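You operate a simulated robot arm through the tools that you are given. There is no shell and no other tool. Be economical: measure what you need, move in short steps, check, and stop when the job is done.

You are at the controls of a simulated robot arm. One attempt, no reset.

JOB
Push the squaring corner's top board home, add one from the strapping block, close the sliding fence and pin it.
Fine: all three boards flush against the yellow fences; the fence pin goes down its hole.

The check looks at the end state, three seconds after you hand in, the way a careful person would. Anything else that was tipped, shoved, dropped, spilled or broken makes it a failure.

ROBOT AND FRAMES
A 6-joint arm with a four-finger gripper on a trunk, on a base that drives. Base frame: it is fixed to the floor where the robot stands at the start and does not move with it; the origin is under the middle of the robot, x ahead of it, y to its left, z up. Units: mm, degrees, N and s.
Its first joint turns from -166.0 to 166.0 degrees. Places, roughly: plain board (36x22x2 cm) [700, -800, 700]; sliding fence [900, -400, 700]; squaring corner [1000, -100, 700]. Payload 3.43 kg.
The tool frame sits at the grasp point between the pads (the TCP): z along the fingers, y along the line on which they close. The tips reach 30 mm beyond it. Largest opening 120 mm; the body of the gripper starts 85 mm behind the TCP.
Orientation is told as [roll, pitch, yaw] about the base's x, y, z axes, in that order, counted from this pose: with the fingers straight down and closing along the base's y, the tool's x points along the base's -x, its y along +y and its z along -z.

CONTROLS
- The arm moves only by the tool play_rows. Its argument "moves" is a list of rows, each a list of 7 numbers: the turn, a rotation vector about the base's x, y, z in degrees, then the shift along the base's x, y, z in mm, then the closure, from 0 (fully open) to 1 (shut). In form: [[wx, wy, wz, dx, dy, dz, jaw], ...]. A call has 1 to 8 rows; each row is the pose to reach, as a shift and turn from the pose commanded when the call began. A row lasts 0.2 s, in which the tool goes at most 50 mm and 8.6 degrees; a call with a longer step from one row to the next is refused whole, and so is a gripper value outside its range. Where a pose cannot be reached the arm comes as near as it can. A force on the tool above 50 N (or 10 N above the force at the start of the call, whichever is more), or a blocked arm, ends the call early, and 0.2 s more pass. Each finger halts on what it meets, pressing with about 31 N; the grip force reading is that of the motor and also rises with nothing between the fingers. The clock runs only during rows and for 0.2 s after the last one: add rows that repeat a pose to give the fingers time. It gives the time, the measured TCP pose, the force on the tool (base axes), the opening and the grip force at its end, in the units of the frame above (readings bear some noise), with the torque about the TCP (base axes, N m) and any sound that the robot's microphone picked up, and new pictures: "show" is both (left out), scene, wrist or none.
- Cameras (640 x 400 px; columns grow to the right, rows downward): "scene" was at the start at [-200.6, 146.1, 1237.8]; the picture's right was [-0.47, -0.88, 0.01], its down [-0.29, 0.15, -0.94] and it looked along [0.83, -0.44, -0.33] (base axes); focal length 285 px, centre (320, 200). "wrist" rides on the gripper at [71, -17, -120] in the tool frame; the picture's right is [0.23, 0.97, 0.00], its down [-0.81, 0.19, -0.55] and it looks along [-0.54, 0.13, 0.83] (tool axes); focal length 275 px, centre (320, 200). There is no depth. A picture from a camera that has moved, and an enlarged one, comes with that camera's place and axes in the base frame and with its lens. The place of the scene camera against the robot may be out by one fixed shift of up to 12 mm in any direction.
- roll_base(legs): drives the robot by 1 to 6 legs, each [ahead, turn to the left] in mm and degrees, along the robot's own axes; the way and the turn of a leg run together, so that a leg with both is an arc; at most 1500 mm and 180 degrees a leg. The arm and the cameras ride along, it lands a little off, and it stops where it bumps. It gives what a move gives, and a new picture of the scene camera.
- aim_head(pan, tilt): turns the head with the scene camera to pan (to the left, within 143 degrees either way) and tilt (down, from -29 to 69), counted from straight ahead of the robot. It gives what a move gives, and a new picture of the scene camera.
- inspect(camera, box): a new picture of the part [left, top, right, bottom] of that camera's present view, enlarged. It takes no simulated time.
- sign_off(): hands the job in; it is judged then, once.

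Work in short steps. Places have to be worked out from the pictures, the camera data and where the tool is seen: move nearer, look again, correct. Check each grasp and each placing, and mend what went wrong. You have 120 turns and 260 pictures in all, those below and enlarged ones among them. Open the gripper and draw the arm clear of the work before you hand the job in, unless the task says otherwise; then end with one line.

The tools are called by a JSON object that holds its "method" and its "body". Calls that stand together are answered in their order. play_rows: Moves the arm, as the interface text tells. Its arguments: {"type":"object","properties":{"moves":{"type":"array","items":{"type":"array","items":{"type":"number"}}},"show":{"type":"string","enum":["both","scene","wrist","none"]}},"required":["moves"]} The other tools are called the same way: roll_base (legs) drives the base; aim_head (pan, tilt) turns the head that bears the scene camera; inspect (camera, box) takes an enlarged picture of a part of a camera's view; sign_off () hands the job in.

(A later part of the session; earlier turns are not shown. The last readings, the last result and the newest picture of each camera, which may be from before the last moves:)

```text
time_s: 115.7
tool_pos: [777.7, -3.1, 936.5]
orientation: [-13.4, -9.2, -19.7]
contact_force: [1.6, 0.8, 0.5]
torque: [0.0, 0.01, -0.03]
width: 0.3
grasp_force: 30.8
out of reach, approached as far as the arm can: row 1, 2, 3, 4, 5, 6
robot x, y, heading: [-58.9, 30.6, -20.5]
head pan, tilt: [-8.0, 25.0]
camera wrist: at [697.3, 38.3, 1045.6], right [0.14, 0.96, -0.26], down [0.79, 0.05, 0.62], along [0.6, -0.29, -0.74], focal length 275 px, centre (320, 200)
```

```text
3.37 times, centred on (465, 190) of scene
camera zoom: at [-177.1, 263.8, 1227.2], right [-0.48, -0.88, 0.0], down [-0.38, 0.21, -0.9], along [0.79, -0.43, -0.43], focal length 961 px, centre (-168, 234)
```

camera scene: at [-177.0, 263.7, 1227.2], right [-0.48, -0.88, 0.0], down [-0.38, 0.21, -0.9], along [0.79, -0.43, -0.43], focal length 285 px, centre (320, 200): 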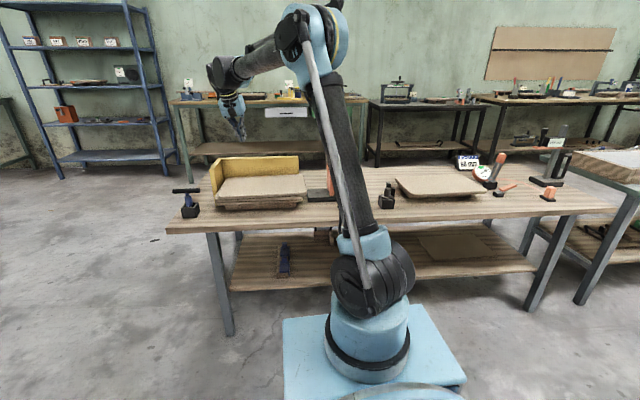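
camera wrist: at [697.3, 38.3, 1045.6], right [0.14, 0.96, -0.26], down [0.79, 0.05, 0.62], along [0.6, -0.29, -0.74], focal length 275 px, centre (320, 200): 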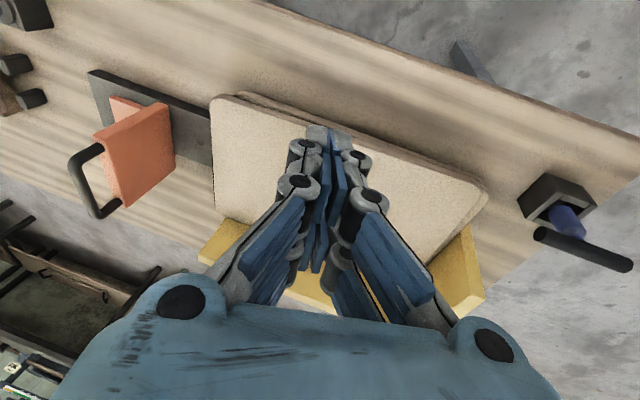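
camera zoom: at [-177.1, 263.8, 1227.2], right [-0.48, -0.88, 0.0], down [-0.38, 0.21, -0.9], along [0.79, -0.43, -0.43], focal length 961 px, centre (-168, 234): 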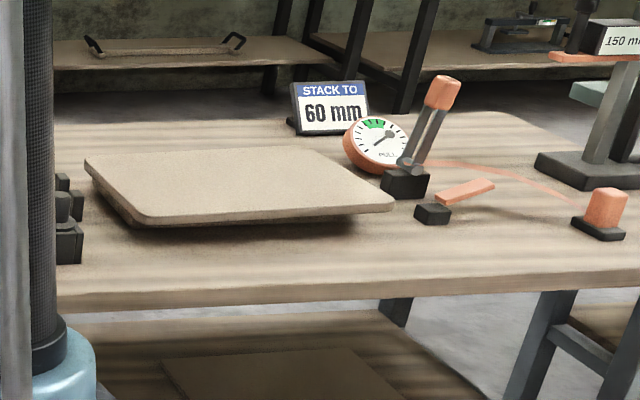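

The three boards look good; the new one needs ~20 mm to the left. The leftover board on the block lies flat. I correct the remaining tool tilt at a slightly lower, nearer spot.

{"method": "play_rows", "body": {"moves": [[4, 1, 0, -10, 0, -15, 1], [8, 2, 0, -20, 0, -30, 1], [12, 3, 0, -20, 0, -45, 1], [15.7, 4.1, 0, -20, 0, -60, 1], [15.7, 4.1, 0, -20, 0, -60, 1]], "show": "wrist"}}

```text
time_s: 116.9
tool_pos: [758.2, -2.4, 879.9]
orientation: [-13.7, -8.4, -19.8]
contact_force: [-0.6, 0.0, 0.0]
torque: [0.0, 0.0, -0.01]
width: 0.0
grasp_force: 31.1
out of reach, approached as far as the arm can: row 1, 2, 3, 4, 5
robot x, y, heading: [-57.9, 30.6, -20.7]
head pan, tilt: [-8.0, 25.0]
camera wrist: at [679.9, 38.6, 988.8], right [0.14, 0.95, -0.26], down [0.8, 0.05, 0.6], along [0.59, -0.29, -0.75], focal length 275 px, centre (320, 200)
```

wrist: 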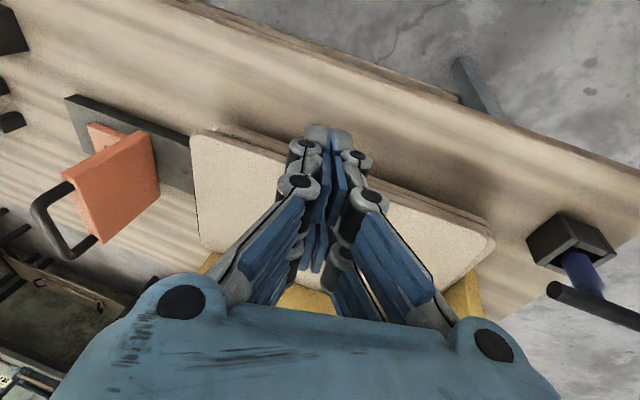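

The wrist seems caught on a joint limit in its present branch. I try pointing the fingers forward again with correct roll, then come down from there.

{"method": "play_rows", "body": {"moves": [[0, -7, 0, -10, 4, 10, 1], [0, -14, 0, -20, 8, 20, 1], [-2, -22, 0, -30, 11, 30, 1], [-4, -29, 0, -40, 15, 40, 1], [-6, -36, 0, -50, 19, 50, 1], [-8, -43, 0, -60, 22, 60, 1], [-10, -50, 0, -60, 22, 60, 1], [-10, -50, 0, -60, 22, 60, 1]], "show": "both"}}

```text
time_s: 118.7
tool_pos: [699.3, 19.4, 939.1]
orientation: [-1.1, -58.5, -27.5]
contact_force: [-0.1, -0.4, 0.4]
torque: [0.01, -0.01, -0.02]
width: 0.0
grasp_force: 31.0
robot x, y, heading: [-59.8, 27.9, -20.6]
head pan, tilt: [-8.0, 25.0]
camera scene: at [-177.2, 263.8, 1227.2], right [-0.48, -0.88, 0.0], down [-0.38, 0.21, -0.9], along [0.79, -0.43, -0.43], focal length 285 px, centre (320, 200)
camera wrist: at [568.1, 70.9, 942.0], right [0.36, 0.91, -0.21], down [0.05, 0.2, 0.98], along [0.93, -0.36, 0.02], focal length 275 px, centre (320, 200)
```

scene: 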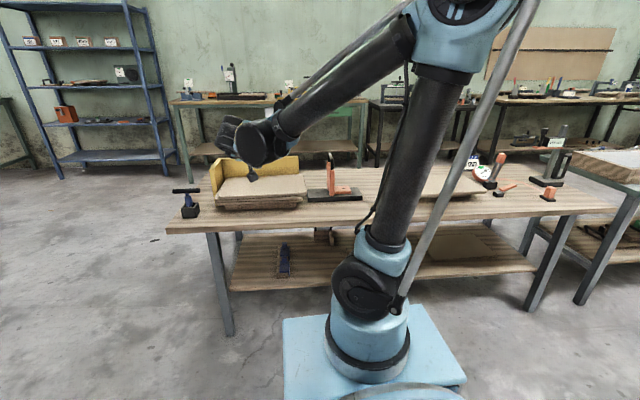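
wrist: 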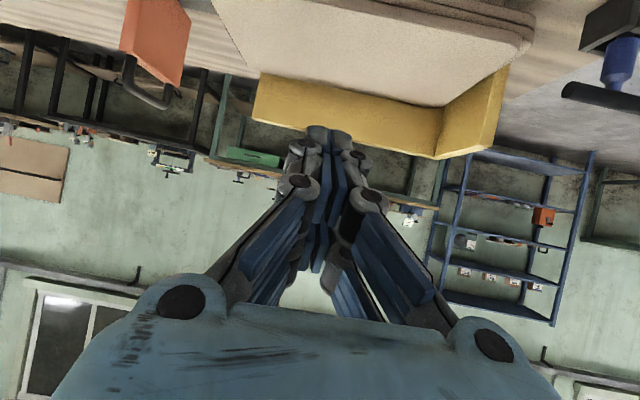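

The wrist is in its flipped branch (joint 4 near its limit). Passing to the far right side, as I came, should unflip it; I carry this fingers-forward pose over to the strapping side.

{"method": "play_rows", "body": {"moves": [[0, 0, 0, -16, -42, 15, 1], [0, 0, 0, -32, -84, 30, 1], [0, 0, 0, -49, -129, 40, 1], [0, 0, 0, -66, -174, 40, 1], [0, 0, 0, -83, -219, 40, 1], [0, 0, 0, -100, -264, 40, 1], [0, 0, 0, -117, -309, 40, 1], [0, 0, 0, -134, -354, 40, 1]], "show": "none"}}

{"method": "play_rows", "body": {"moves": [[0, 0, 0, -16, -44, 0, 1], [0, 0, 0, -33, -89, 0, 1], [0, 0, 0, -50, -134, 0, 1], [0, 0, 0, -67, -179, 0, 1], [0, 0, 0, -84, -224, 0, 1], [0, 0, 0, -101, -269, 0, 1], [0, 0, 0, -118, -314, 0, 1], [0, 0, 0, -134, -355, 0, 1]], "show": "scene"}}

```text
time_s: 120.5
tool_pos: [595.2, -247.3, 979.5]
orientation: [-1.9, -58.5, -27.5]
contact_force: [-0.1, 0.0, -0.2]
torque: [0.0, 0.0, 0.01]
width: 0.1
grasp_force: 31.0
out of reach, approached as far as the arm can: row 7, 8
robot x, y, heading: [-61.4, 26.1, -20.4]
head pan, tilt: [-8.0, 25.0]
```

```text
time_s: 122.3
tool_pos: [637.8, -440.8, 994.4]
orientation: [-18.9, -59.0, -23.7]
contact_force: [-1.4, 1.4, 1.2]
torque: [0.0, -0.05, 0.06]
width: 0.1
grasp_force: 31.0
out of reach, approached as far as the arm can: row 1, 2, 3, 4, 5, 6, 7, 8
robot x, y, heading: [-59.0, 29.3, -20.5]
head pan, tilt: [-8.0, 25.0]
camera scene: at [-177.8, 264.1, 1227.0], right [-0.48, -0.88, 0.0], down [-0.38, 0.21, -0.9], along [0.79, -0.43, -0.43], focal length 285 px, centre (320, 200)
```

scene: 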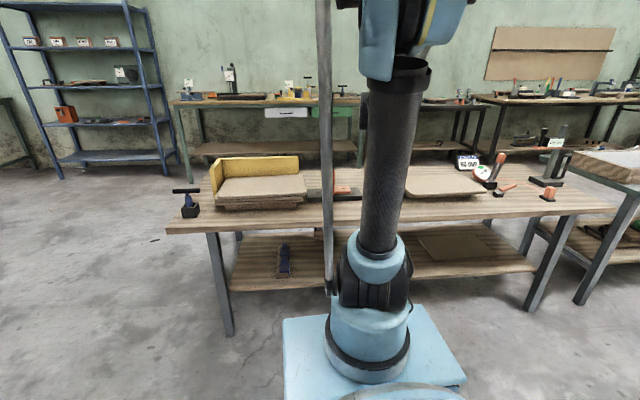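

Passing below the forearm line is blocked by joint 4. I go back left, raise the fingers above the forearm line (so joint 4 comes round), and then bring them down within the arm's plane.

{"method": "play_rows", "body": {"moves": [[0, 0, 0, 6, 48, 0, 1], [0, 0, 0, 12, 96, 0, 1], [0, 0, 0, 18, 144, 0, 1], [-3, -7, 0, 24, 192, 0, 1], [-6, -14, 0, 30, 240, 0, 1], [-9, -21, 0, 36, 288, 0, 1], [-12, -28, 0, 42, 336, 0, 1], [-15, -35, 0, 48, 384, 0, 1]], "show": "none"}}

{"method": "play_rows", "body": {"moves": [[-3, -7, 0, 0, 15, 0, 1], [-6, -14, 0, 0, 30, 0, 1], [-9, -21, 0, 0, 45, 0, 1], [-12, -28, 0, 0, 60, 0, 1], [-15, -35, 0, 0, 60, 0, 1], [-18, -42, 0, 0, 60, 0, 1]], "show": "both"}}

```text
time_s: 124.1
tool_pos: [675.7, -55.9, 983.8]
orientation: [158.3, -82.8, 159.1]
contact_force: [-0.6, 0.1, -0.1]
torque: [0.0, 0.04, 0.04]
width: 0.2
grasp_force: 31.0
robot x, y, heading: [-59.0, 30.8, -20.2]
head pan, tilt: [-8.0, 25.0]
```

```text
time_s: 125.5
tool_pos: [684.5, 8.7, 996.5]
orientation: [160.4, -37.2, 157.1]
contact_force: [-0.8, -0.2, 1.6]
torque: [0.05, -0.01, -0.01]
width: 0.2
grasp_force: 30.6
out of reach, approached as far as the arm can: row 5, 6
robot x, y, heading: [-55.8, 30.2, -20.6]
head pan, tilt: [-8.0, 25.0]
camera scene: at [-177.3, 263.8, 1227.2], right [-0.48, -0.88, 0.0], down [-0.38, 0.21, -0.9], along [0.79, -0.43, -0.43], focal length 285 px, centre (320, 200)
camera wrist: at [679.6, 36.7, 859.2], right [0.71, 0.7, 0.12], down [-0.71, 0.7, 0.13], along [0.0, -0.17, 0.98], focal length 275 px, centre (320, 200)
```

scene: 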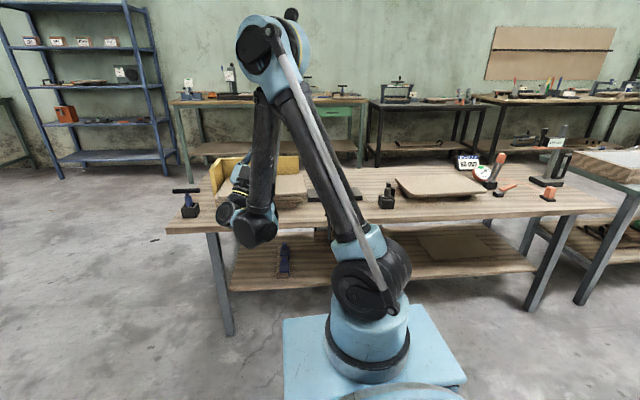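
wrist: 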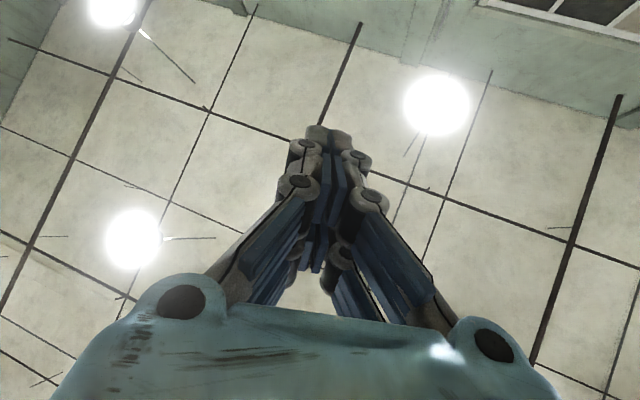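

Now the fingers point up right of the arm plane. I swing them into the arm's plane (azimuth ≈27°, level), keeping well above the corner.

{"method": "play_rows", "body": {"moves": [[-2.8, 5.5, 5.4, 5, 14, 0, 1], [-5.6, 11, 10.8, 11, 28, 0, 1], [-8.4, 16.5, 16.2, 16, 42, 0, 1], [-11.2, 22, 21.6, 22, 56, 0, 1], [-14, 27.5, 27, 27, 70, 0, 1], [-16.8, 33, 32.4, 33, 84, 0, 1], [-19.6, 38.5, 37.8, 38, 98, 0, 1], [-22.4, 44, 43.2, 44, 112, 0, 1]], "show": "both"}}

```text
time_s: 127.3
tool_pos: [729.3, 117.5, 996.7]
orientation: [-130.1, -69.0, 143.4]
contact_force: [-1.2, 0.0, -0.9]
torque: [-0.01, 0.0, 0.01]
width: 0.4
grasp_force: 31.1
out of reach, approached as far as the arm can: row 1, 2, 3
robot x, y, heading: [-61.0, 26.0, -20.7]
head pan, tilt: [-8.0, 25.0]
camera scene: at [-177.1, 263.8, 1227.2], right [-0.48, -0.88, 0.0], down [-0.38, 0.21, -0.9], along [0.79, -0.43, -0.43], focal length 285 px, centre (320, 200)
camera wrist: at [640.1, 55.9, 907.5], right [-0.12, 0.87, -0.48], down [-0.79, 0.21, 0.58], along [0.6, 0.45, 0.66], focal length 275 px, centre (320, 200)
```

scene: 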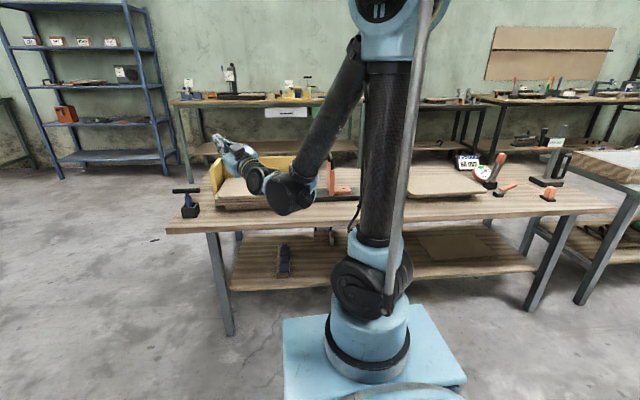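
wrist: 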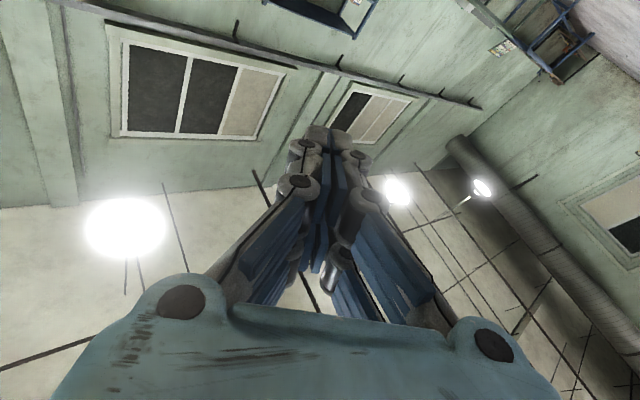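

Nearly in plane and above the forearm line. Now I bring the fingers down within the plane.

{"method": "play_rows", "body": {"moves": [[0, 0, 5, 7, 8, 0, 1], [0, 0, 9.5, 14, 15, 0, 1], [-2.9, 7.8, 9.5, 21, 23, 0, 1], [-5.8, 15.7, 9.5, 28, 30, -10, 1], [-8.7, 23.5, 9.5, 35, 38, -20, 1], [-11.6, 31.3, 9.5, 42, 45, -35, 1], [-14.6, 39.2, 9.5, 49, 53, -45, 1], [-17.5, 47, 9.5, 56, 60, -57, 1]], "show": "both"}}

```text
time_s: 129.1
tool_pos: [790.5, 157.6, 940.6]
orientation: [-19.7, -51.3, 52.3]
contact_force: [0.0, 0.7, -0.4]
torque: [-0.02, 0.01, 0.02]
width: 0.1
grasp_force: 30.5
out of reach, approached as far as the arm can: row 7, 8
robot x, y, heading: [-61.7, 28.7, -20.7]
head pan, tilt: [-8.0, 25.0]
camera scene: at [-177.4, 263.8, 1227.2], right [-0.48, -0.88, 0.0], down [-0.38, 0.21, -0.9], along [0.79, -0.43, -0.43], focal length 285 px, centre (320, 200)
camera wrist: at [687.7, 63.7, 958.7], right [-0.66, 0.65, -0.38], down [-0.2, 0.34, 0.92], along [0.73, 0.68, -0.1], focal length 275 px, centre (320, 200)
```

scene: 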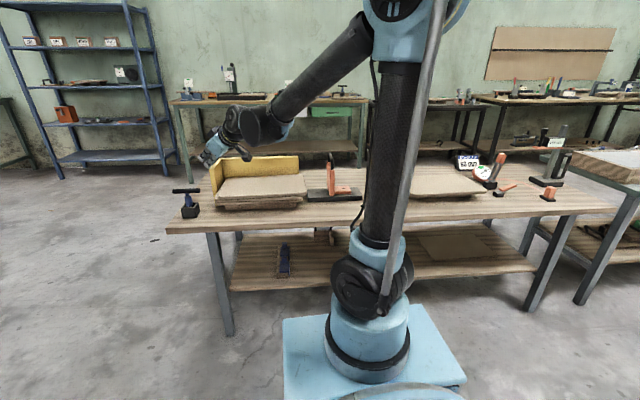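
wrist: 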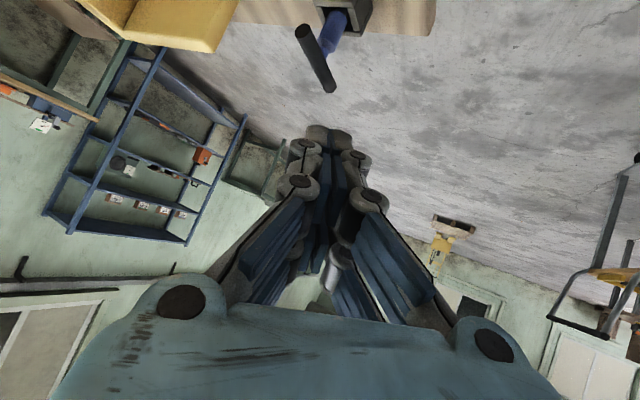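

Passing close along the forearm line now. I continue down to a vertical tool with yaw ~10°.

{"method": "play_rows", "body": {"moves": [[-1.4, 6.7, -3.8, -6, -12, 5, 1], [-2.7, 13.4, -7.5, -12, -24, 10, 1], [-4.1, 20.1, -11.3, -18, -36, 15, 1], [-5.4, 26.8, -15, -25, -49, 15, 1], [-6.8, 33.5, -18.8, -31, -61, 10, 1], [-8.2, 40.2, -22.6, -37, -73, 5, 1], [-9.5, 46.9, -26.3, -44, -86, 0, 1], [-10.9, 53.6, -30.1, -50, -98, -10, 1]], "show": "both"}}

```text
time_s: 130.9
tool_pos: [740.5, 49.0, 934.3]
orientation: [16.0, -2.4, 10.9]
contact_force: [-0.1, 0.0, 0.6]
torque: [-0.02, -0.06, -0.03]
width: 0.1
grasp_force: 30.8
out of reach, approached as far as the arm can: row 1, 2, 3, 4, 5, 6, 7, 8
robot x, y, heading: [-58.9, 29.8, -20.6]
head pan, tilt: [-8.0, 25.0]
camera scene: at [-177.6, 263.7, 1227.2], right [-0.48, -0.88, 0.0], down [-0.38, 0.21, -0.9], along [0.79, -0.43, -0.43], focal length 285 px, centre (320, 200)
camera wrist: at [676.9, -13.5, 1042.4], right [-0.41, 0.87, 0.26], down [0.77, 0.18, 0.62], along [0.49, 0.45, -0.74], focal length 275 px, centre (320, 200)
```

scene: 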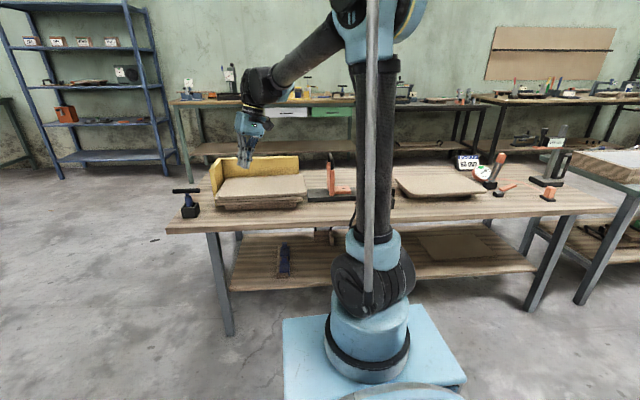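
wrist: 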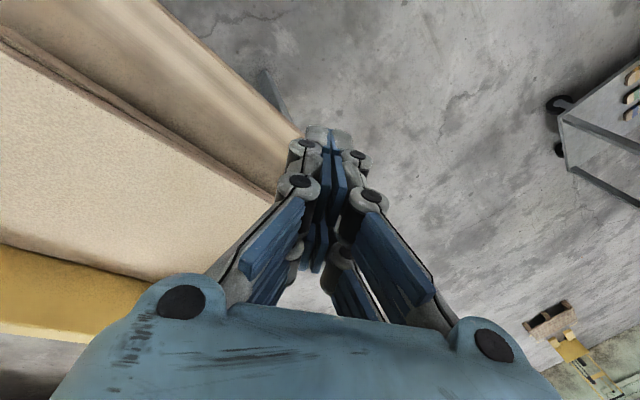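

Joint 4 ended at its other limit because I crossed the forearm line slightly off-plane. I'll redo it exactly on the base's heading plane: first swing the fingers out left/up while moving toward the heading line.

{"method": "play_rows", "body": {"moves": [[6, -5.1, -1.6, 0, 0, 20, 1], [12, -10.3, -3.2, 0, 0, 40, 1], [18, -15.4, -4.8, -5, -30, 50, 1], [24, -20.6, -6.4, -10, -60, 50, 1], [30, -25.7, -7.9, -15, -90, 50, 1], [36, -30.9, -9.5, -20, -120, 50, 1], [42, -36, -11.1, -25, -150, 50, 1], [48, -41.2, -12.7, -30, -180, 50, 1]], "show": "wrist"}}

```text
time_s: 132.7
tool_pos: [712.6, -130.8, 984.9]
orientation: [72.4, -40.3, -26.6]
contact_force: [-0.8, 0.0, 0.6]
torque: [-0.01, -0.01, -0.02]
width: 0.0
grasp_force: 31.3
robot x, y, heading: [-61.7, 28.3, -20.8]
head pan, tilt: [-8.0, 25.0]
camera wrist: at [599.6, -207.4, 953.7], right [-0.56, 0.61, 0.56], down [0.14, -0.6, 0.79], along [0.82, 0.52, 0.25], focal length 275 px, centre (320, 200)
```

wrist: 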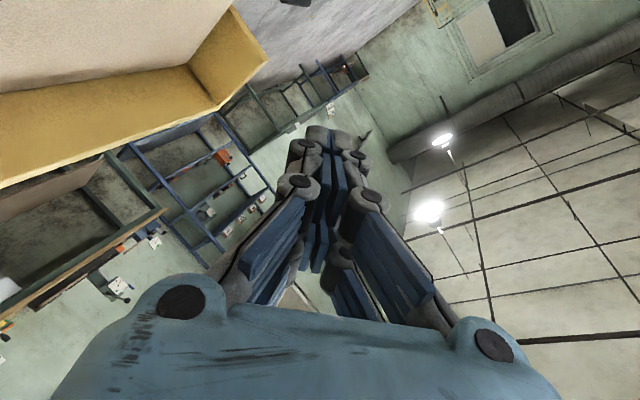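

Computed the turn to 'straight ahead, 15° up' on the heading plane; applying it in two calls.

{"method": "play_rows", "body": {"moves": [[-3.9, -3.75, -6.1, -3, -12, 0, 1], [-7.8, -7.5, -12.2, -5, -24, 0, 1], [-11.6, -11.2, -18.3, -8, -36, 0, 1], [-15.5, -15, -24.4, -10, -50, 0, 1], [-19.4, -18.7, -30.5, -13, -62, 0, 1], [-23.2, -22.4, -36.5, -16, -76, 0, 1], [-27.1, -26.2, -42.6, -19, -90, 0, 1], [-31, -29.9, -48.7, -22, -104, 0, 1]], "show": "none"}}

{"method": "play_rows", "body": {"moves": [[-3.9, -3.75, -6.1, -1, -6, 0, 1], [-7.8, -7.5, -12.2, -2, -12, 0, 1], [-11.6, -11.2, -18.3, -3, -18, 0, 1], [-11.6, -11.2, -18.3, -3, -18, 0, 1]], "show": "both"}}

```text
time_s: 134.5
tool_pos: [691.7, -235.5, 982.2]
orientation: [98.1, -80.9, -101.5]
contact_force: [-0.1, 0.2, 0.4]
torque: [-0.02, -0.02, -0.03]
width: 0.0
grasp_force: 30.7
robot x, y, heading: [-57.3, 30.2, -20.5]
head pan, tilt: [-8.0, 25.0]
```

```text
time_s: 135.5
tool_pos: [688.3, -251.3, 980.8]
orientation: [180.0, -75.4, 159.3]
contact_force: [-0.8, -0.5, -0.7]
torque: [-0.01, -0.01, 0.0]
width: 0.0
grasp_force: 31.5
robot x, y, heading: [-59.3, 29.3, -20.5]
head pan, tilt: [-8.0, 25.0]
camera scene: at [-177.2, 263.7, 1227.2], right [-0.48, -0.88, 0.0], down [-0.38, 0.21, -0.9], along [0.79, -0.43, -0.43], focal length 285 px, centre (320, 200)
camera wrist: at [590.5, -232.8, 882.7], right [0.4, 0.89, -0.22], down [-0.62, 0.44, 0.65], along [0.67, -0.12, 0.73], focal length 275 px, centre (320, 200)
```

scene: 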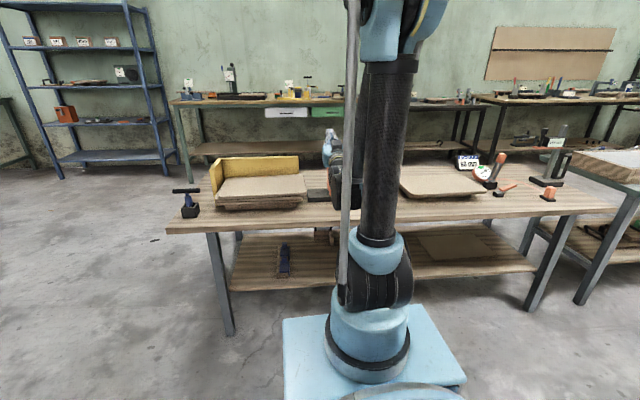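
wrist: 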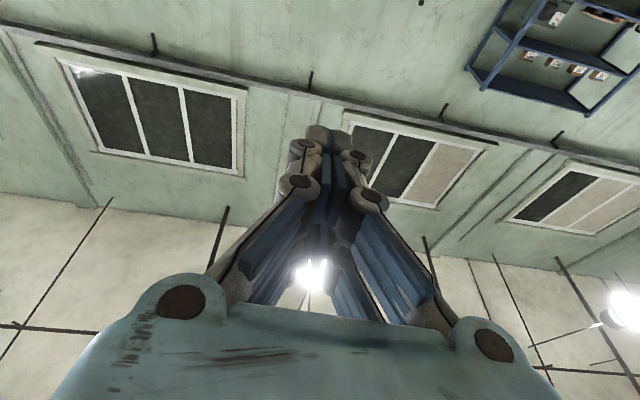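

Exactly in plane now (yaw −20.7°, no roll, 15° up). Lowering purely about the perpendicular axis.

{"method": "play_rows", "body": {"moves": [[2.95, 7.87, 0, 4, -1.5, 0, 1], [5.9, 15.7, 0, 8, -3, 0, 1], [8.85, 23.6, 0, 12, -4.5, 0, 1], [11.8, 31.5, 0, 16, -6, 0, 1], [14.75, 39.3, 0, 20, -7.5, 0, 1], [17.7, 47.2, 0, 24, -9, 0, 1], [20.65, 55.1, 0, 28, -10.5, 0, 1], [23.6, 63, 0, 32, -12, 0, 1]], "show": "none"}}

{"method": "play_rows", "body": {"moves": [[2.95, 7.87, 0, 2, -0.7, -5, 1], [5.9, 15.7, 0, 4, -1.5, -10, 1], [8.85, 23.6, 0, 6, -2.2, -15, 1], [11.8, 31.5, 0, 8, -3, -20, 1], [13, 34.8, 0, 8, -3, -30, 1], [13, 34.8, 0, 8, -3, -30, 1]], "show": "both"}}

```text
time_s: 137.3
tool_pos: [719.5, -265.0, 983.1]
orientation: [-0.2, -37.2, -20.5]
contact_force: [-1.0, 0.0, -1.0]
torque: [0.01, -0.01, -0.02]
width: 0.1
grasp_force: 31.1
robot x, y, heading: [-60.5, 30.0, -20.6]
head pan, tilt: [-8.0, 25.0]
```

```text
time_s: 138.7
tool_pos: [728.9, -267.6, 950.9]
orientation: [-0.2, -0.1, -20.6]
contact_force: [1.1, 0.5, -0.6]
torque: [0.02, -0.02, -0.03]
width: 0.0
grasp_force: 30.9
robot x, y, heading: [-59.4, 33.9, -20.3]
head pan, tilt: [-8.0, 25.0]
camera scene: at [-177.1, 263.7, 1227.2], right [-0.48, -0.88, 0.0], down [-0.38, 0.21, -0.9], along [0.79, -0.43, -0.43], focal length 285 px, centre (320, 200)
camera wrist: at [655.7, -257.4, 1072.8], right [0.13, 0.99, 0.0], down [0.83, -0.1, 0.55], along [0.55, -0.07, -0.83], focal length 275 px, centre (320, 200)
```

scene: 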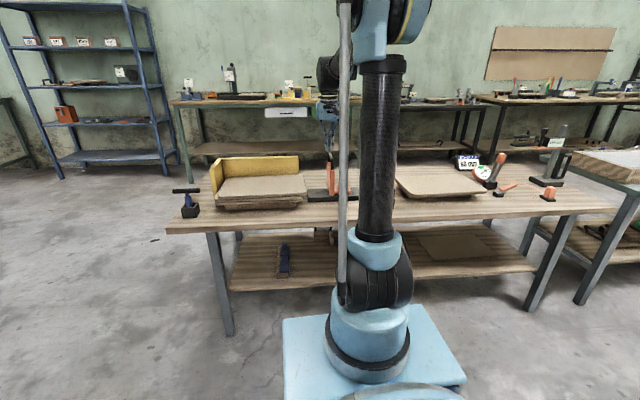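
wrist: 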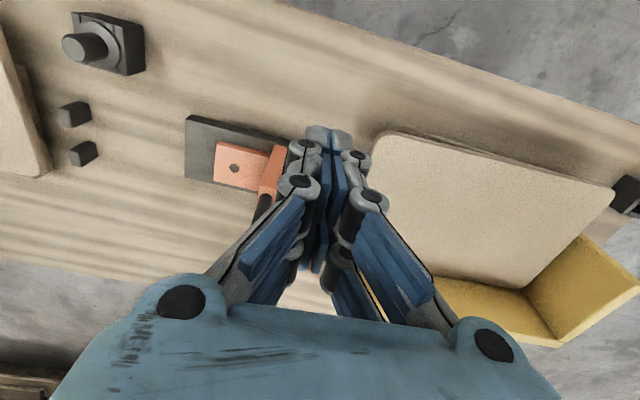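

Unflipped and vertical again. Now the left push: down between board end and fence, spanning all three boards.

{"method": "play_rows", "body": {"moves": [[0, 0, 0, 45, -3, -10, 1], [0, 0, 0, 90, -7, -25, 1], [0, 0, 0, 135.5, -10, -40, 1], [0, 0, 0, 135.5, -10, -85, 1], [0, 0, 0, 135.5, -10, -130, 1], [0, 0, 0, 135.5, -10, -175, 1], [0, 0, 0, 135.5, -10, -221, 1], [0, 0, 0, 135.5, -10, -221, 1]], "show": "wrist"}}

```text
time_s: 140.5
tool_pos: [865.1, -279.8, 731.9]
orientation: [-0.2, -0.1, -20.5]
contact_force: [-1.0, 0.5, 1.0]
torque: [-0.03, 0.01, 0.01]
width: 0.0
grasp_force: 30.6
robot x, y, heading: [-61.7, 29.5, -20.6]
head pan, tilt: [-8.0, 25.0]
camera wrist: at [791.8, -269.4, 852.9], right [0.13, 0.99, 0.0], down [0.83, -0.1, 0.55], along [0.55, -0.07, -0.83], focal length 275 px, centre (320, 200)
```

wrist: 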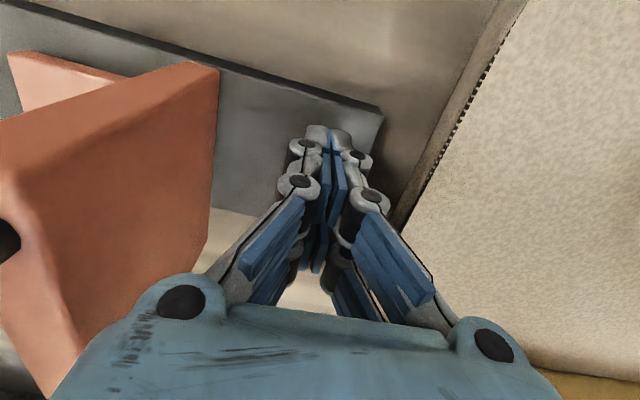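

{"method": "play_rows", "body": {"moves": [[0, 0, 0, 1.8, 4.7, 0, 1], [0, 0, 0, 3.5, 9.4, 0, 1], [0, 0, 0, 5.3, 14, 0, 1], [0, 0, 0, 6.3, 16.9, 0, 1], [0, 0, 0, 7.4, 19.7, 0, 1], [0, 0, 0, 8.4, 22.5, 0, 1], [0, 0, 0, 9.5, 25.3, 0, 1], [0, 0, 0, 10.5, 28.1, 0, 1]], "show": "none"}}

{"method": "play_rows", "body": {"moves": [[0, 0, 0, 0.7, 1.9, 0, 1], [0, 0, 0, 1.4, 3.7, 0, 1], [0, 0, 0, 2.1, 5.6, 0, 1], [0, 0, 0, 2.5, 6.6, 0, 1], [0, 0, 0, 2.8, 7.5, 0, 1], [0, 0, 0, 2.8, 7.5, 0, 1]], "show": "wrist"}}

```text
time_s: 142.3
tool_pos: [872.8, -248.6, 731.2]
orientation: [-0.3, -0.1, -20.5]
contact_force: [-0.4, -2.3, 1.4]
torque: [0.04, -0.03, -0.05]
width: 0.1
grasp_force: 31.0
robot x, y, heading: [-60.0, 30.8, -20.6]
head pan, tilt: [-8.0, 25.0]
```

```text
time_s: 143.7
tool_pos: [874.5, -243.2, 732.1]
orientation: [-0.2, -0.1, -20.6]
contact_force: [-9.4, -18.5, 3.8]
torque: [0.27, -0.12, -0.15]
width: 0.2
grasp_force: 30.9
robot x, y, heading: [-62.2, 28.0, -20.5]
head pan, tilt: [-8.0, 25.0]
camera wrist: at [803.0, -233.2, 852.4], right [0.13, 0.99, 0.0], down [0.83, -0.1, 0.55], along [0.55, -0.07, -0.83], focal length 275 px, centre (320, 200)
```

wrist: 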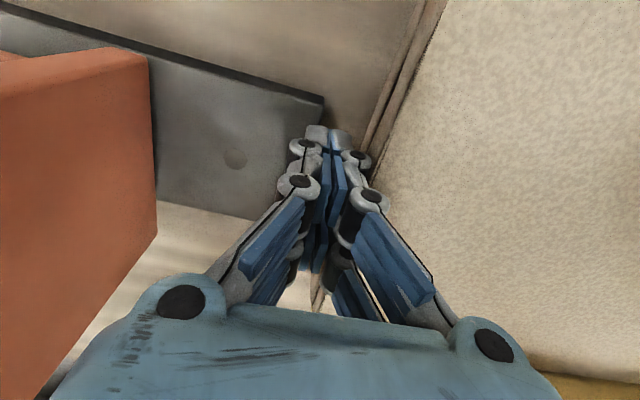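

20 N already; two more gentle millimetres to be sure it is home.

{"method": "play_rows", "body": {"moves": [[0, 0, 0, 0.4, 0.9, 0, 1], [0, 0, 0, 0.7, 1.9, 0, 1], [0, 0, 0, 0.7, 1.9, 0, 1]], "show": "none"}}

{"method": "inspect", "body": {"camera": "scene", "box": [195, 140, 325, 220]}}

```text
time_s: 144.5
tool_pos: [868.2, -238.4, 741.8]
orientation: [-0.4, -0.9, -20.6]
contact_force: [2.9, -1.9, -3.3]
torque: [0.11, 0.24, 0.01]
width: 0.0
grasp_force: 31.5
robot x, y, heading: [-58.1, 28.5, -20.7]
head pan, tilt: [-8.0, 25.0]
stopped in row 3: the force on the tool passed its limit at 51 N (the readings are from after the stop); the commanded pose is now the measured one
```

```text
4.92 times, centred on (260, 180) of scene
camera zoom: at [-175.8, 263.4, 1227.5], right [-0.48, -0.88, 0.0], down [-0.38, 0.21, -0.9], along [0.79, -0.43, -0.44], focal length 1405 px, centre (615, 298)
```

zoom: 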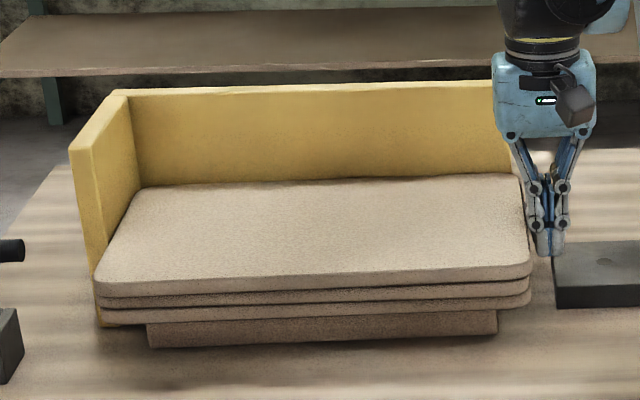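

All three aligned on the left wall. Now the final push in n from the near side, spanning all three.

{"method": "play_rows", "body": {"moves": [[0, 0, 0, -4, -11, 0, 1], [0, 0.9, 0, -4, -11, 45, 1], [0, 0.9, 0, -15, 5, 85, 1], [0, 0.9, 0, -35, 50, 88, 1], [0, 0.9, 0, -50, 95, 88, 1], [0, 0.9, 0, -65, 140, 88, 1], [0, 0.9, 0, -80, 185, 88, 1], [0, 0.9, 0, -88, 230, 88, 1]], "show": "none"}}

{"method": "play_rows", "body": {"moves": [[0, 0, 0, -7, 6, -30, 1], [0, 0, 0, -7, 6, -70, 1], [0, 0, 0, -7, 6, -100, 1], [0, 0, 0, 6, 1, -100, 1], [0, 0, 0, 20, -4, -100, 1], [0, 0, 0, 34, -9.5, -100, 1], [0, 0, 0, 34, -9.5, -100, 1]], "show": "wrist"}}

```text
time_s: 146.3
tool_pos: [781.2, -8.3, 832.5]
orientation: [-0.7, 0.0, -20.6]
contact_force: [0.0, -0.5, 0.6]
torque: [0.0, 0.03, 0.02]
width: 0.0
grasp_force: 30.9
robot x, y, heading: [-59.1, 28.8, -20.7]
head pan, tilt: [-8.0, 25.0]
```

```text
time_s: 147.9
tool_pos: [814.9, -18.0, 729.7]
orientation: [-0.7, 0.0, -20.6]
contact_force: [-0.1, -0.4, 0.7]
torque: [-0.02, 0.03, -0.03]
width: 0.0
grasp_force: 30.9
robot x, y, heading: [-59.3, 32.0, -20.5]
head pan, tilt: [-8.0, 25.0]
camera wrist: at [741.3, -7.3, 851.6], right [0.13, 0.99, -0.01], down [0.83, -0.1, 0.55], along [0.54, -0.08, -0.83], focal length 275 px, centre (320, 200)
```

wrist: 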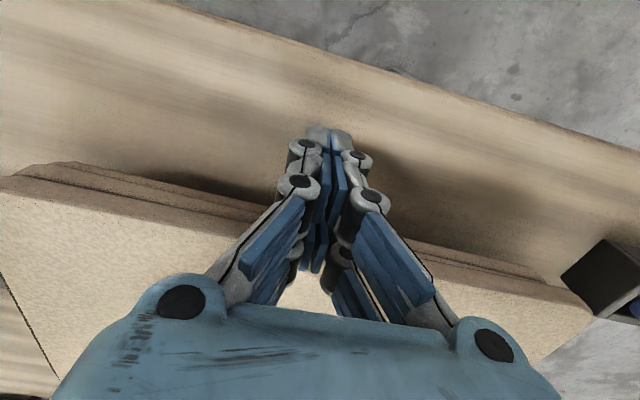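

{"method": "play_rows", "body": {"moves": [[0, 0, 0, 3.7, -1.4, 0, 1], [0, 0, 0, 7.5, -2.8, 0, 1], [0, 0, 0, 9.4, -3.5, 0, 1], [0, 0, 0, 10.3, -3.9, 0, 1], [0, 0, 0, 11.2, -4.2, 0, 1], [0, 0, 0, 12.2, -4.6, 0, 1], [0, 0, 0, 12.2, -4.6, 0, 1]], "show": "none"}}

{"method": "play_rows", "body": {"moves": [[0, 0, 0, 0.7, -0.26, 0, 1], [0, 0, 0, 1.4, -0.5, 0, 1], [0, 0, 0, 2.1, -0.8, 0, 1], [0, 0, 0, 2.1, -0.8, 0, 1]], "show": "none"}}

```text
time_s: 149.5
tool_pos: [825.6, -23.4, 730.6]
orientation: [-0.8, 0.1, -20.7]
contact_force: [-15.6, 3.8, -2.0]
torque: [0.0, 0.06, -0.21]
width: 0.0
grasp_force: 31.2
robot x, y, heading: [-59.4, 32.9, -20.6]
head pan, tilt: [-8.0, 25.0]
```

```text
time_s: 150.5
tool_pos: [827.8, -22.4, 730.1]
orientation: [-0.6, -0.1, -20.6]
contact_force: [-20.9, 8.8, 1.2]
torque: [0.09, 0.28, -0.25]
width: 0.0
grasp_force: 30.9
robot x, y, heading: [-61.9, 29.4, -20.5]
head pan, tilt: [-8.0, 25.0]
```

{"method": "play_rows", "body": {"moves": [[0, 0, 0, 0.7, -0.26, 0, 1], [0, 0, 0, 1.4, -0.5, 0, 1], [0, 0, 0, 1.4, -0.5, 0, 1]], "show": "none"}}

{"method": "play_rows", "body": {"moves": [[0, 0, 0, 0.7, -0.26, 0, 1], [0, 0, 0, 1.4, -0.5, 0, 1], [0, 0, 0, 1.4, -0.5, 0, 1]], "show": "wrist"}}

{"method": "inspect", "body": {"camera": "scene", "box": [195, 140, 325, 220]}}

```text
time_s: 151.5
tool_pos: [819.5, -20.7, 740.1]
orientation: [-0.7, -0.6, -20.7]
contact_force: [2.5, -0.4, -2.0]
torque: [0.01, 0.21, -0.01]
width: 0.0
grasp_force: 31.0
robot x, y, heading: [-57.9, 28.5, -20.6]
head pan, tilt: [-8.0, 25.0]
stopped in row 3: the force on the tool passed its limit at 51 N (the readings are from after the stop); the commanded pose is now the measured one
```

```text
time_s: 152.3
tool_pos: [820.6, -20.5, 742.0]
orientation: [-0.7, -0.4, -20.6]
contact_force: [0.6, 0.4, 0.7]
torque: [0.03, 0.0, 0.01]
width: 0.1
grasp_force: 30.6
robot x, y, heading: [-58.7, 29.9, -20.5]
head pan, tilt: [-8.0, 25.0]
camera wrist: at [748.1, -9.2, 861.6], right [0.13, 0.99, -0.01], down [0.82, -0.1, 0.56], along [0.55, -0.08, -0.83], focal length 275 px, centre (320, 200)
```

wrist: 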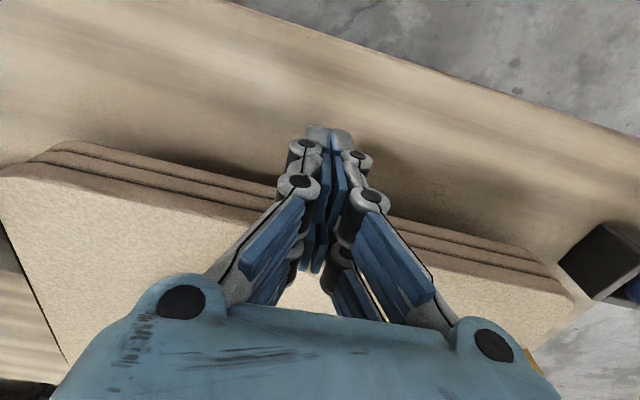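

```text
4.92 times, centred on (260, 180) of scene
camera zoom: at [-177.1, 263.8, 1227.2], right [-0.48, -0.88, 0.0], down [-0.38, 0.21, -0.9], along [0.79, -0.43, -0.43], focal length 1405 px, centre (615, 298)
```

zoom: 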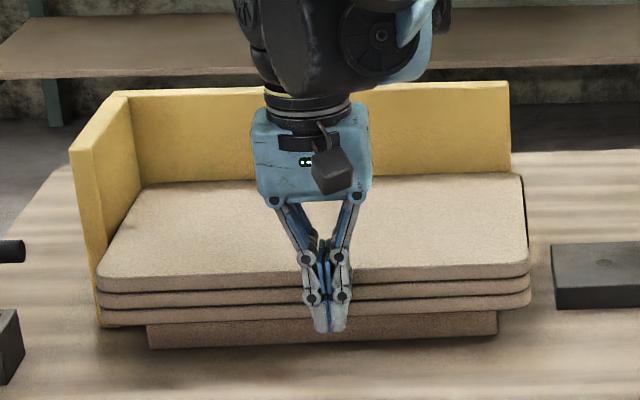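

All three boards are flush. Now the fence: I rise, move over towards it and study it.

{"method": "play_rows", "body": {"moves": [[0, 0, 0, -15, 5, 10, 1], [0, 0, 0, -25, 5, 55, 1], [0, 0, 0, -40, -30, 95, 1], [0, 0, 0, -55, -75, 110, 1], [0, 0, 0, -70, -120, 115, 1], [0, 0, 0, -80, -165, 120, 1], [0, 0, 0, -80, -210, 120, 0.8], [0, 0, 0, -80, -250, 120, 0.7]], "show": "none"}}

{"method": "play_rows", "body": {"moves": [[0, 0, 0, 0, -45, 0, 0.6], [0, 0, 0, 0, -90, 0, 0.5], [0, 0, 0, 0, -130, 0, 0.5], [0, 0, 0, 0, -130, 0, 0.5]], "show": "both"}}

{"method": "inspect", "body": {"camera": "scene", "box": [290, 140, 390, 215]}}

```text
refused: row 3 steps farther than a row can; nothing moved
```

```text
time_s: 152.7
tool_pos: [809.7, -45.9, 748.1]
orientation: [-0.5, -0.5, -20.4]
contact_force: [1.9, -0.6, -2.6]
torque: [0.1, 0.16, -0.02]
width: 50.7
grasp_force: 0.7
robot x, y, heading: [-59.9, 31.2, -20.4]
head pan, tilt: [-8.0, 25.0]
stopped in row 1: the force on the tool passed its limit at 77 N (the readings are from after the stop); the commanded pose is now the measured one
camera scene: at [-176.3, 263.6, 1227.4], right [-0.48, -0.88, 0.0], down [-0.38, 0.21, -0.9], along [0.79, -0.43, -0.44], focal length 285 px, centre (320, 200)
camera wrist: at [735.6, -34.6, 869.6], right [0.12, 0.99, -0.01], down [0.82, -0.1, 0.56], along [0.55, -0.08, -0.83], focal length 275 px, centre (320, 200)
```

scene: 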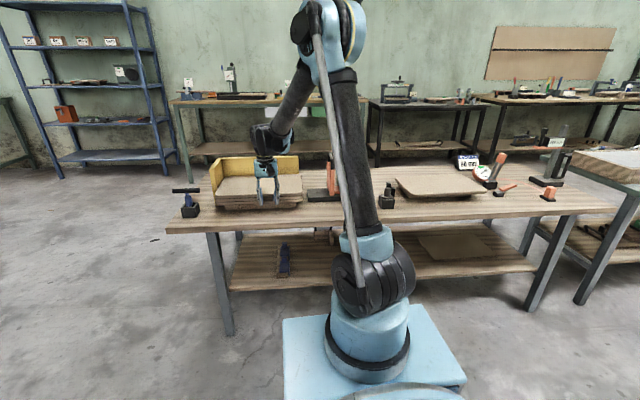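
wrist: 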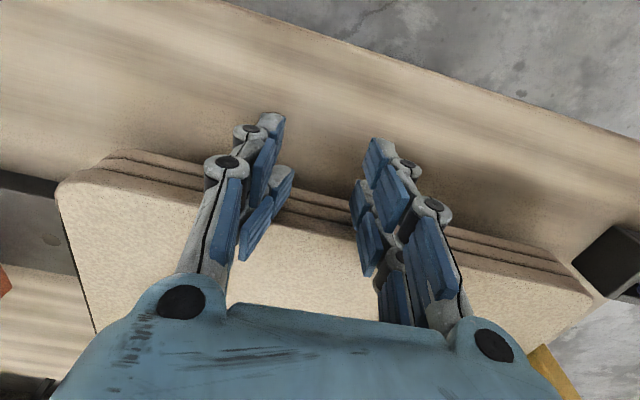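

```text
5.33 times, centred on (340, 178) of scene
camera zoom: at [-176.3, 263.6, 1227.4], right [-0.48, -0.88, 0.0], down [-0.38, 0.21, -0.9], along [0.79, -0.43, -0.44], focal length 1522 px, centre (213, 320)
```

zoom: 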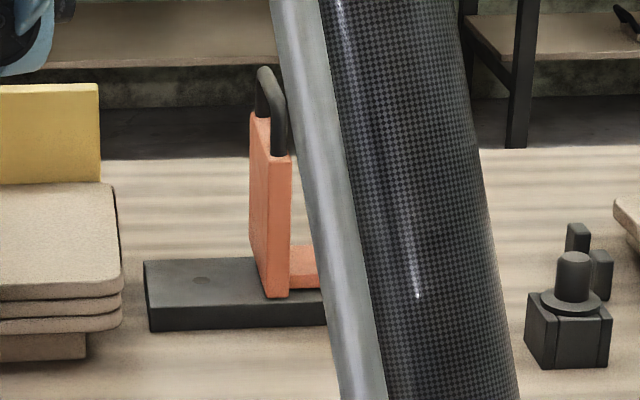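

I must not chain moves like that: a sideways step bumped the boards' edge. The fence has an arch handle on top. I back off, rise clear, and look.

{"method": "play_rows", "body": {"moves": [[0, 0, 0, -20, 7, 5, 0.5], [0, 0, 0, -25, 8, 50, 0.5], [0, 0, 0, -25, 8, 98, 0.5], [0, 0, 0, -25, 8, 146, 0.5], [0, 0, 0, -25, -30, 170, 0.5], [0, 0, 0, -25, -75, 180, 0.5], [0, 0, 0, -25, -120, 180, 0.5], [0, 0, 0, -25, -165, 180, 0.5]], "show": "both"}}

{"method": "inspect", "body": {"camera": "scene", "box": [195, 140, 325, 220]}}

```text
time_s: 154.5
tool_pos: [782.4, -211.2, 930.7]
orientation: [-0.3, -0.7, -20.4]
contact_force: [-0.4, 0.0, -0.6]
torque: [-0.01, -0.02, 0.02]
width: 59.8
grasp_force: 0.0
robot x, y, heading: [-57.0, 28.7, -20.6]
head pan, tilt: [-8.0, 25.0]
camera scene: at [-177.3, 264.0, 1227.2], right [-0.48, -0.88, 0.0], down [-0.38, 0.21, -0.9], along [0.79, -0.43, -0.43], focal length 285 px, centre (320, 200)
camera wrist: at [709.1, -200.5, 1051.2], right [0.12, 0.99, -0.01], down [0.82, -0.1, 0.56], along [0.56, -0.08, -0.83], focal length 275 px, centre (320, 200)
```

scene: 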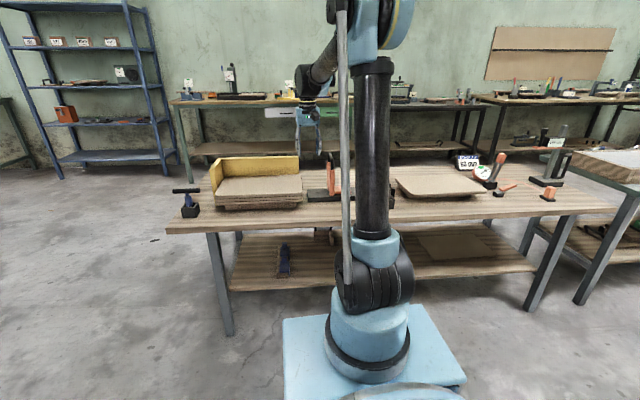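
wrist: 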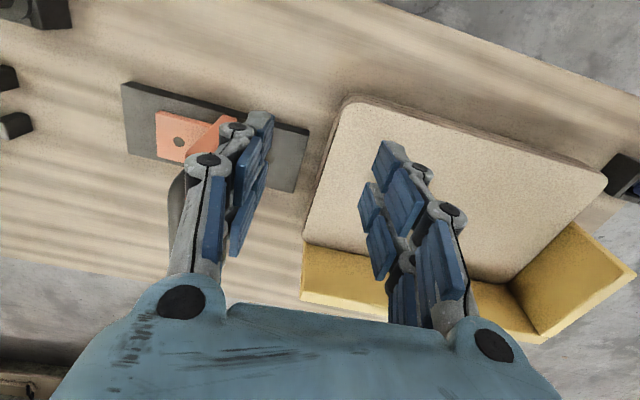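

```text
4.92 times, centred on (260, 180) of scene
camera zoom: at [-177.3, 264.0, 1227.2], right [-0.48, -0.88, 0.0], down [-0.38, 0.21, -0.9], along [0.79, -0.43, -0.43], focal length 1405 px, centre (615, 298)
```

zoom: 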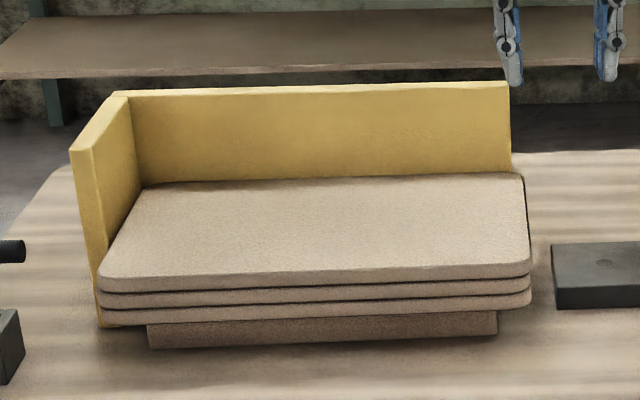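

Boards still fine. I zoom in on the handle in the wrist view.

{"method": "inspect", "body": {"camera": "wrist", "box": [110, 70, 310, 280]}}

```text
1.90 times, centred on (210, 175) of wrist
camera zoom: at [709.1, -200.5, 1051.2], right [0.12, 0.99, -0.01], down [0.82, -0.1, 0.56], along [0.56, -0.08, -0.83], focal length 524 px, centre (530, 248)
```

zoom: 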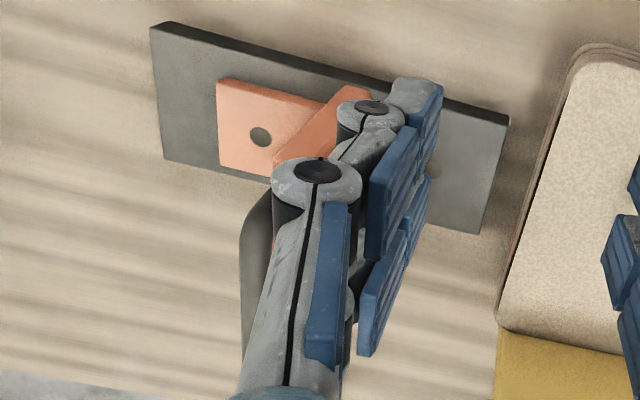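

I move above the handle with the fingers straddling it (closing along the bench).

{"method": "play_rows", "body": {"moves": [[0, 0, 0, 21, -40, 0, 0.5], [0, 0, 0, 42, -80, 0, 0.5], [0, 0, 0, 64, -120, 0, 0.5], [0, 0, 0, 85, -160, 0, 0.5], [0, 0, 0, 85, -160, 0, 0.5]], "show": "both"}}

{"method": "inspect", "body": {"camera": "wrist", "box": [200, 80, 440, 310]}}

{"method": "inspect", "body": {"camera": "scene", "box": [290, 110, 390, 215]}}

```text
time_s: 155.7
tool_pos: [866.1, -371.7, 929.9]
orientation: [-0.5, -0.5, -20.3]
contact_force: [-0.5, 0.0, 0.7]
torque: [0.0, -0.02, 0.03]
width: 59.9
grasp_force: 0.0
robot x, y, heading: [-60.1, 27.1, -20.9]
head pan, tilt: [-8.0, 25.0]
camera scene: at [-177.2, 263.8, 1227.2], right [-0.48, -0.88, 0.0], down [-0.38, 0.21, -0.9], along [0.79, -0.43, -0.43], focal length 285 px, centre (320, 200)
camera wrist: at [792.9, -361.0, 1050.8], right [0.12, 0.99, -0.01], down [0.82, -0.1, 0.56], along [0.56, -0.08, -0.83], focal length 275 px, centre (320, 200)
```

scene: 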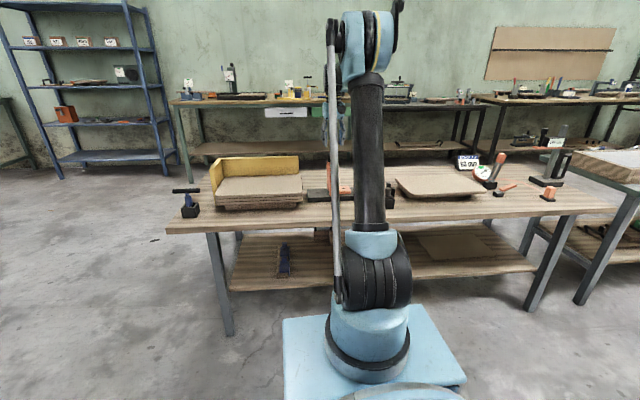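
wrist: 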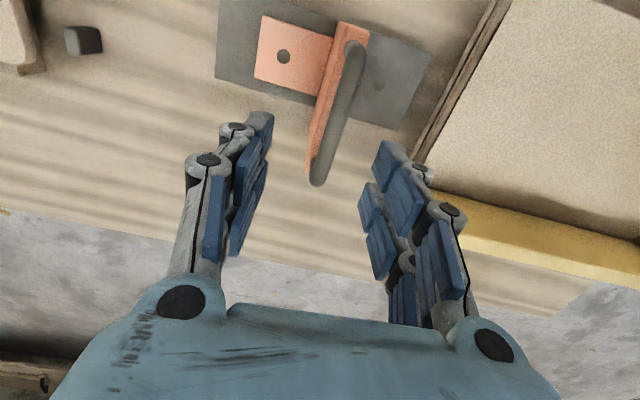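

```text
1.74 times, centred on (320, 195) of wrist
camera zoom: at [792.9, -361.0, 1050.8], right [0.12, 0.99, -0.01], down [0.82, -0.1, 0.56], along [0.56, -0.08, -0.83], focal length 479 px, centre (320, 209)
```

zoom: 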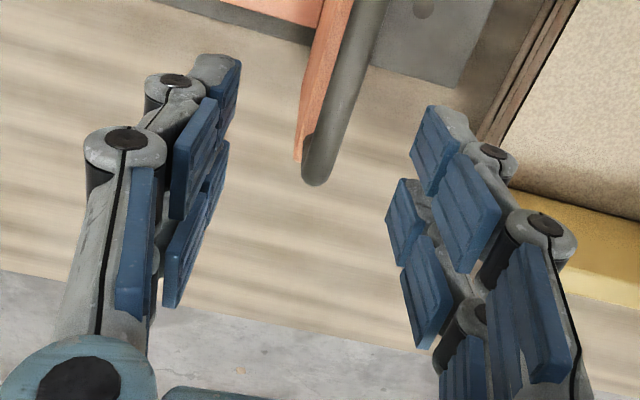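

```text
3.81 times, centred on (340, 162) of scene
camera zoom: at [-177.2, 263.8, 1227.2], right [-0.48, -0.88, 0.0], down [-0.38, 0.21, -0.9], along [0.79, -0.43, -0.43], focal length 1087 px, centre (244, 343)
```

zoom: 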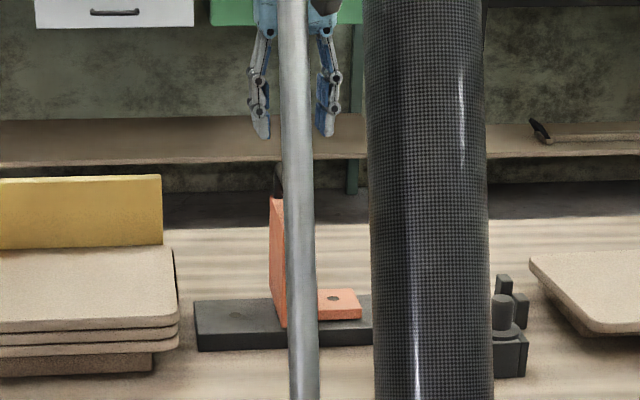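

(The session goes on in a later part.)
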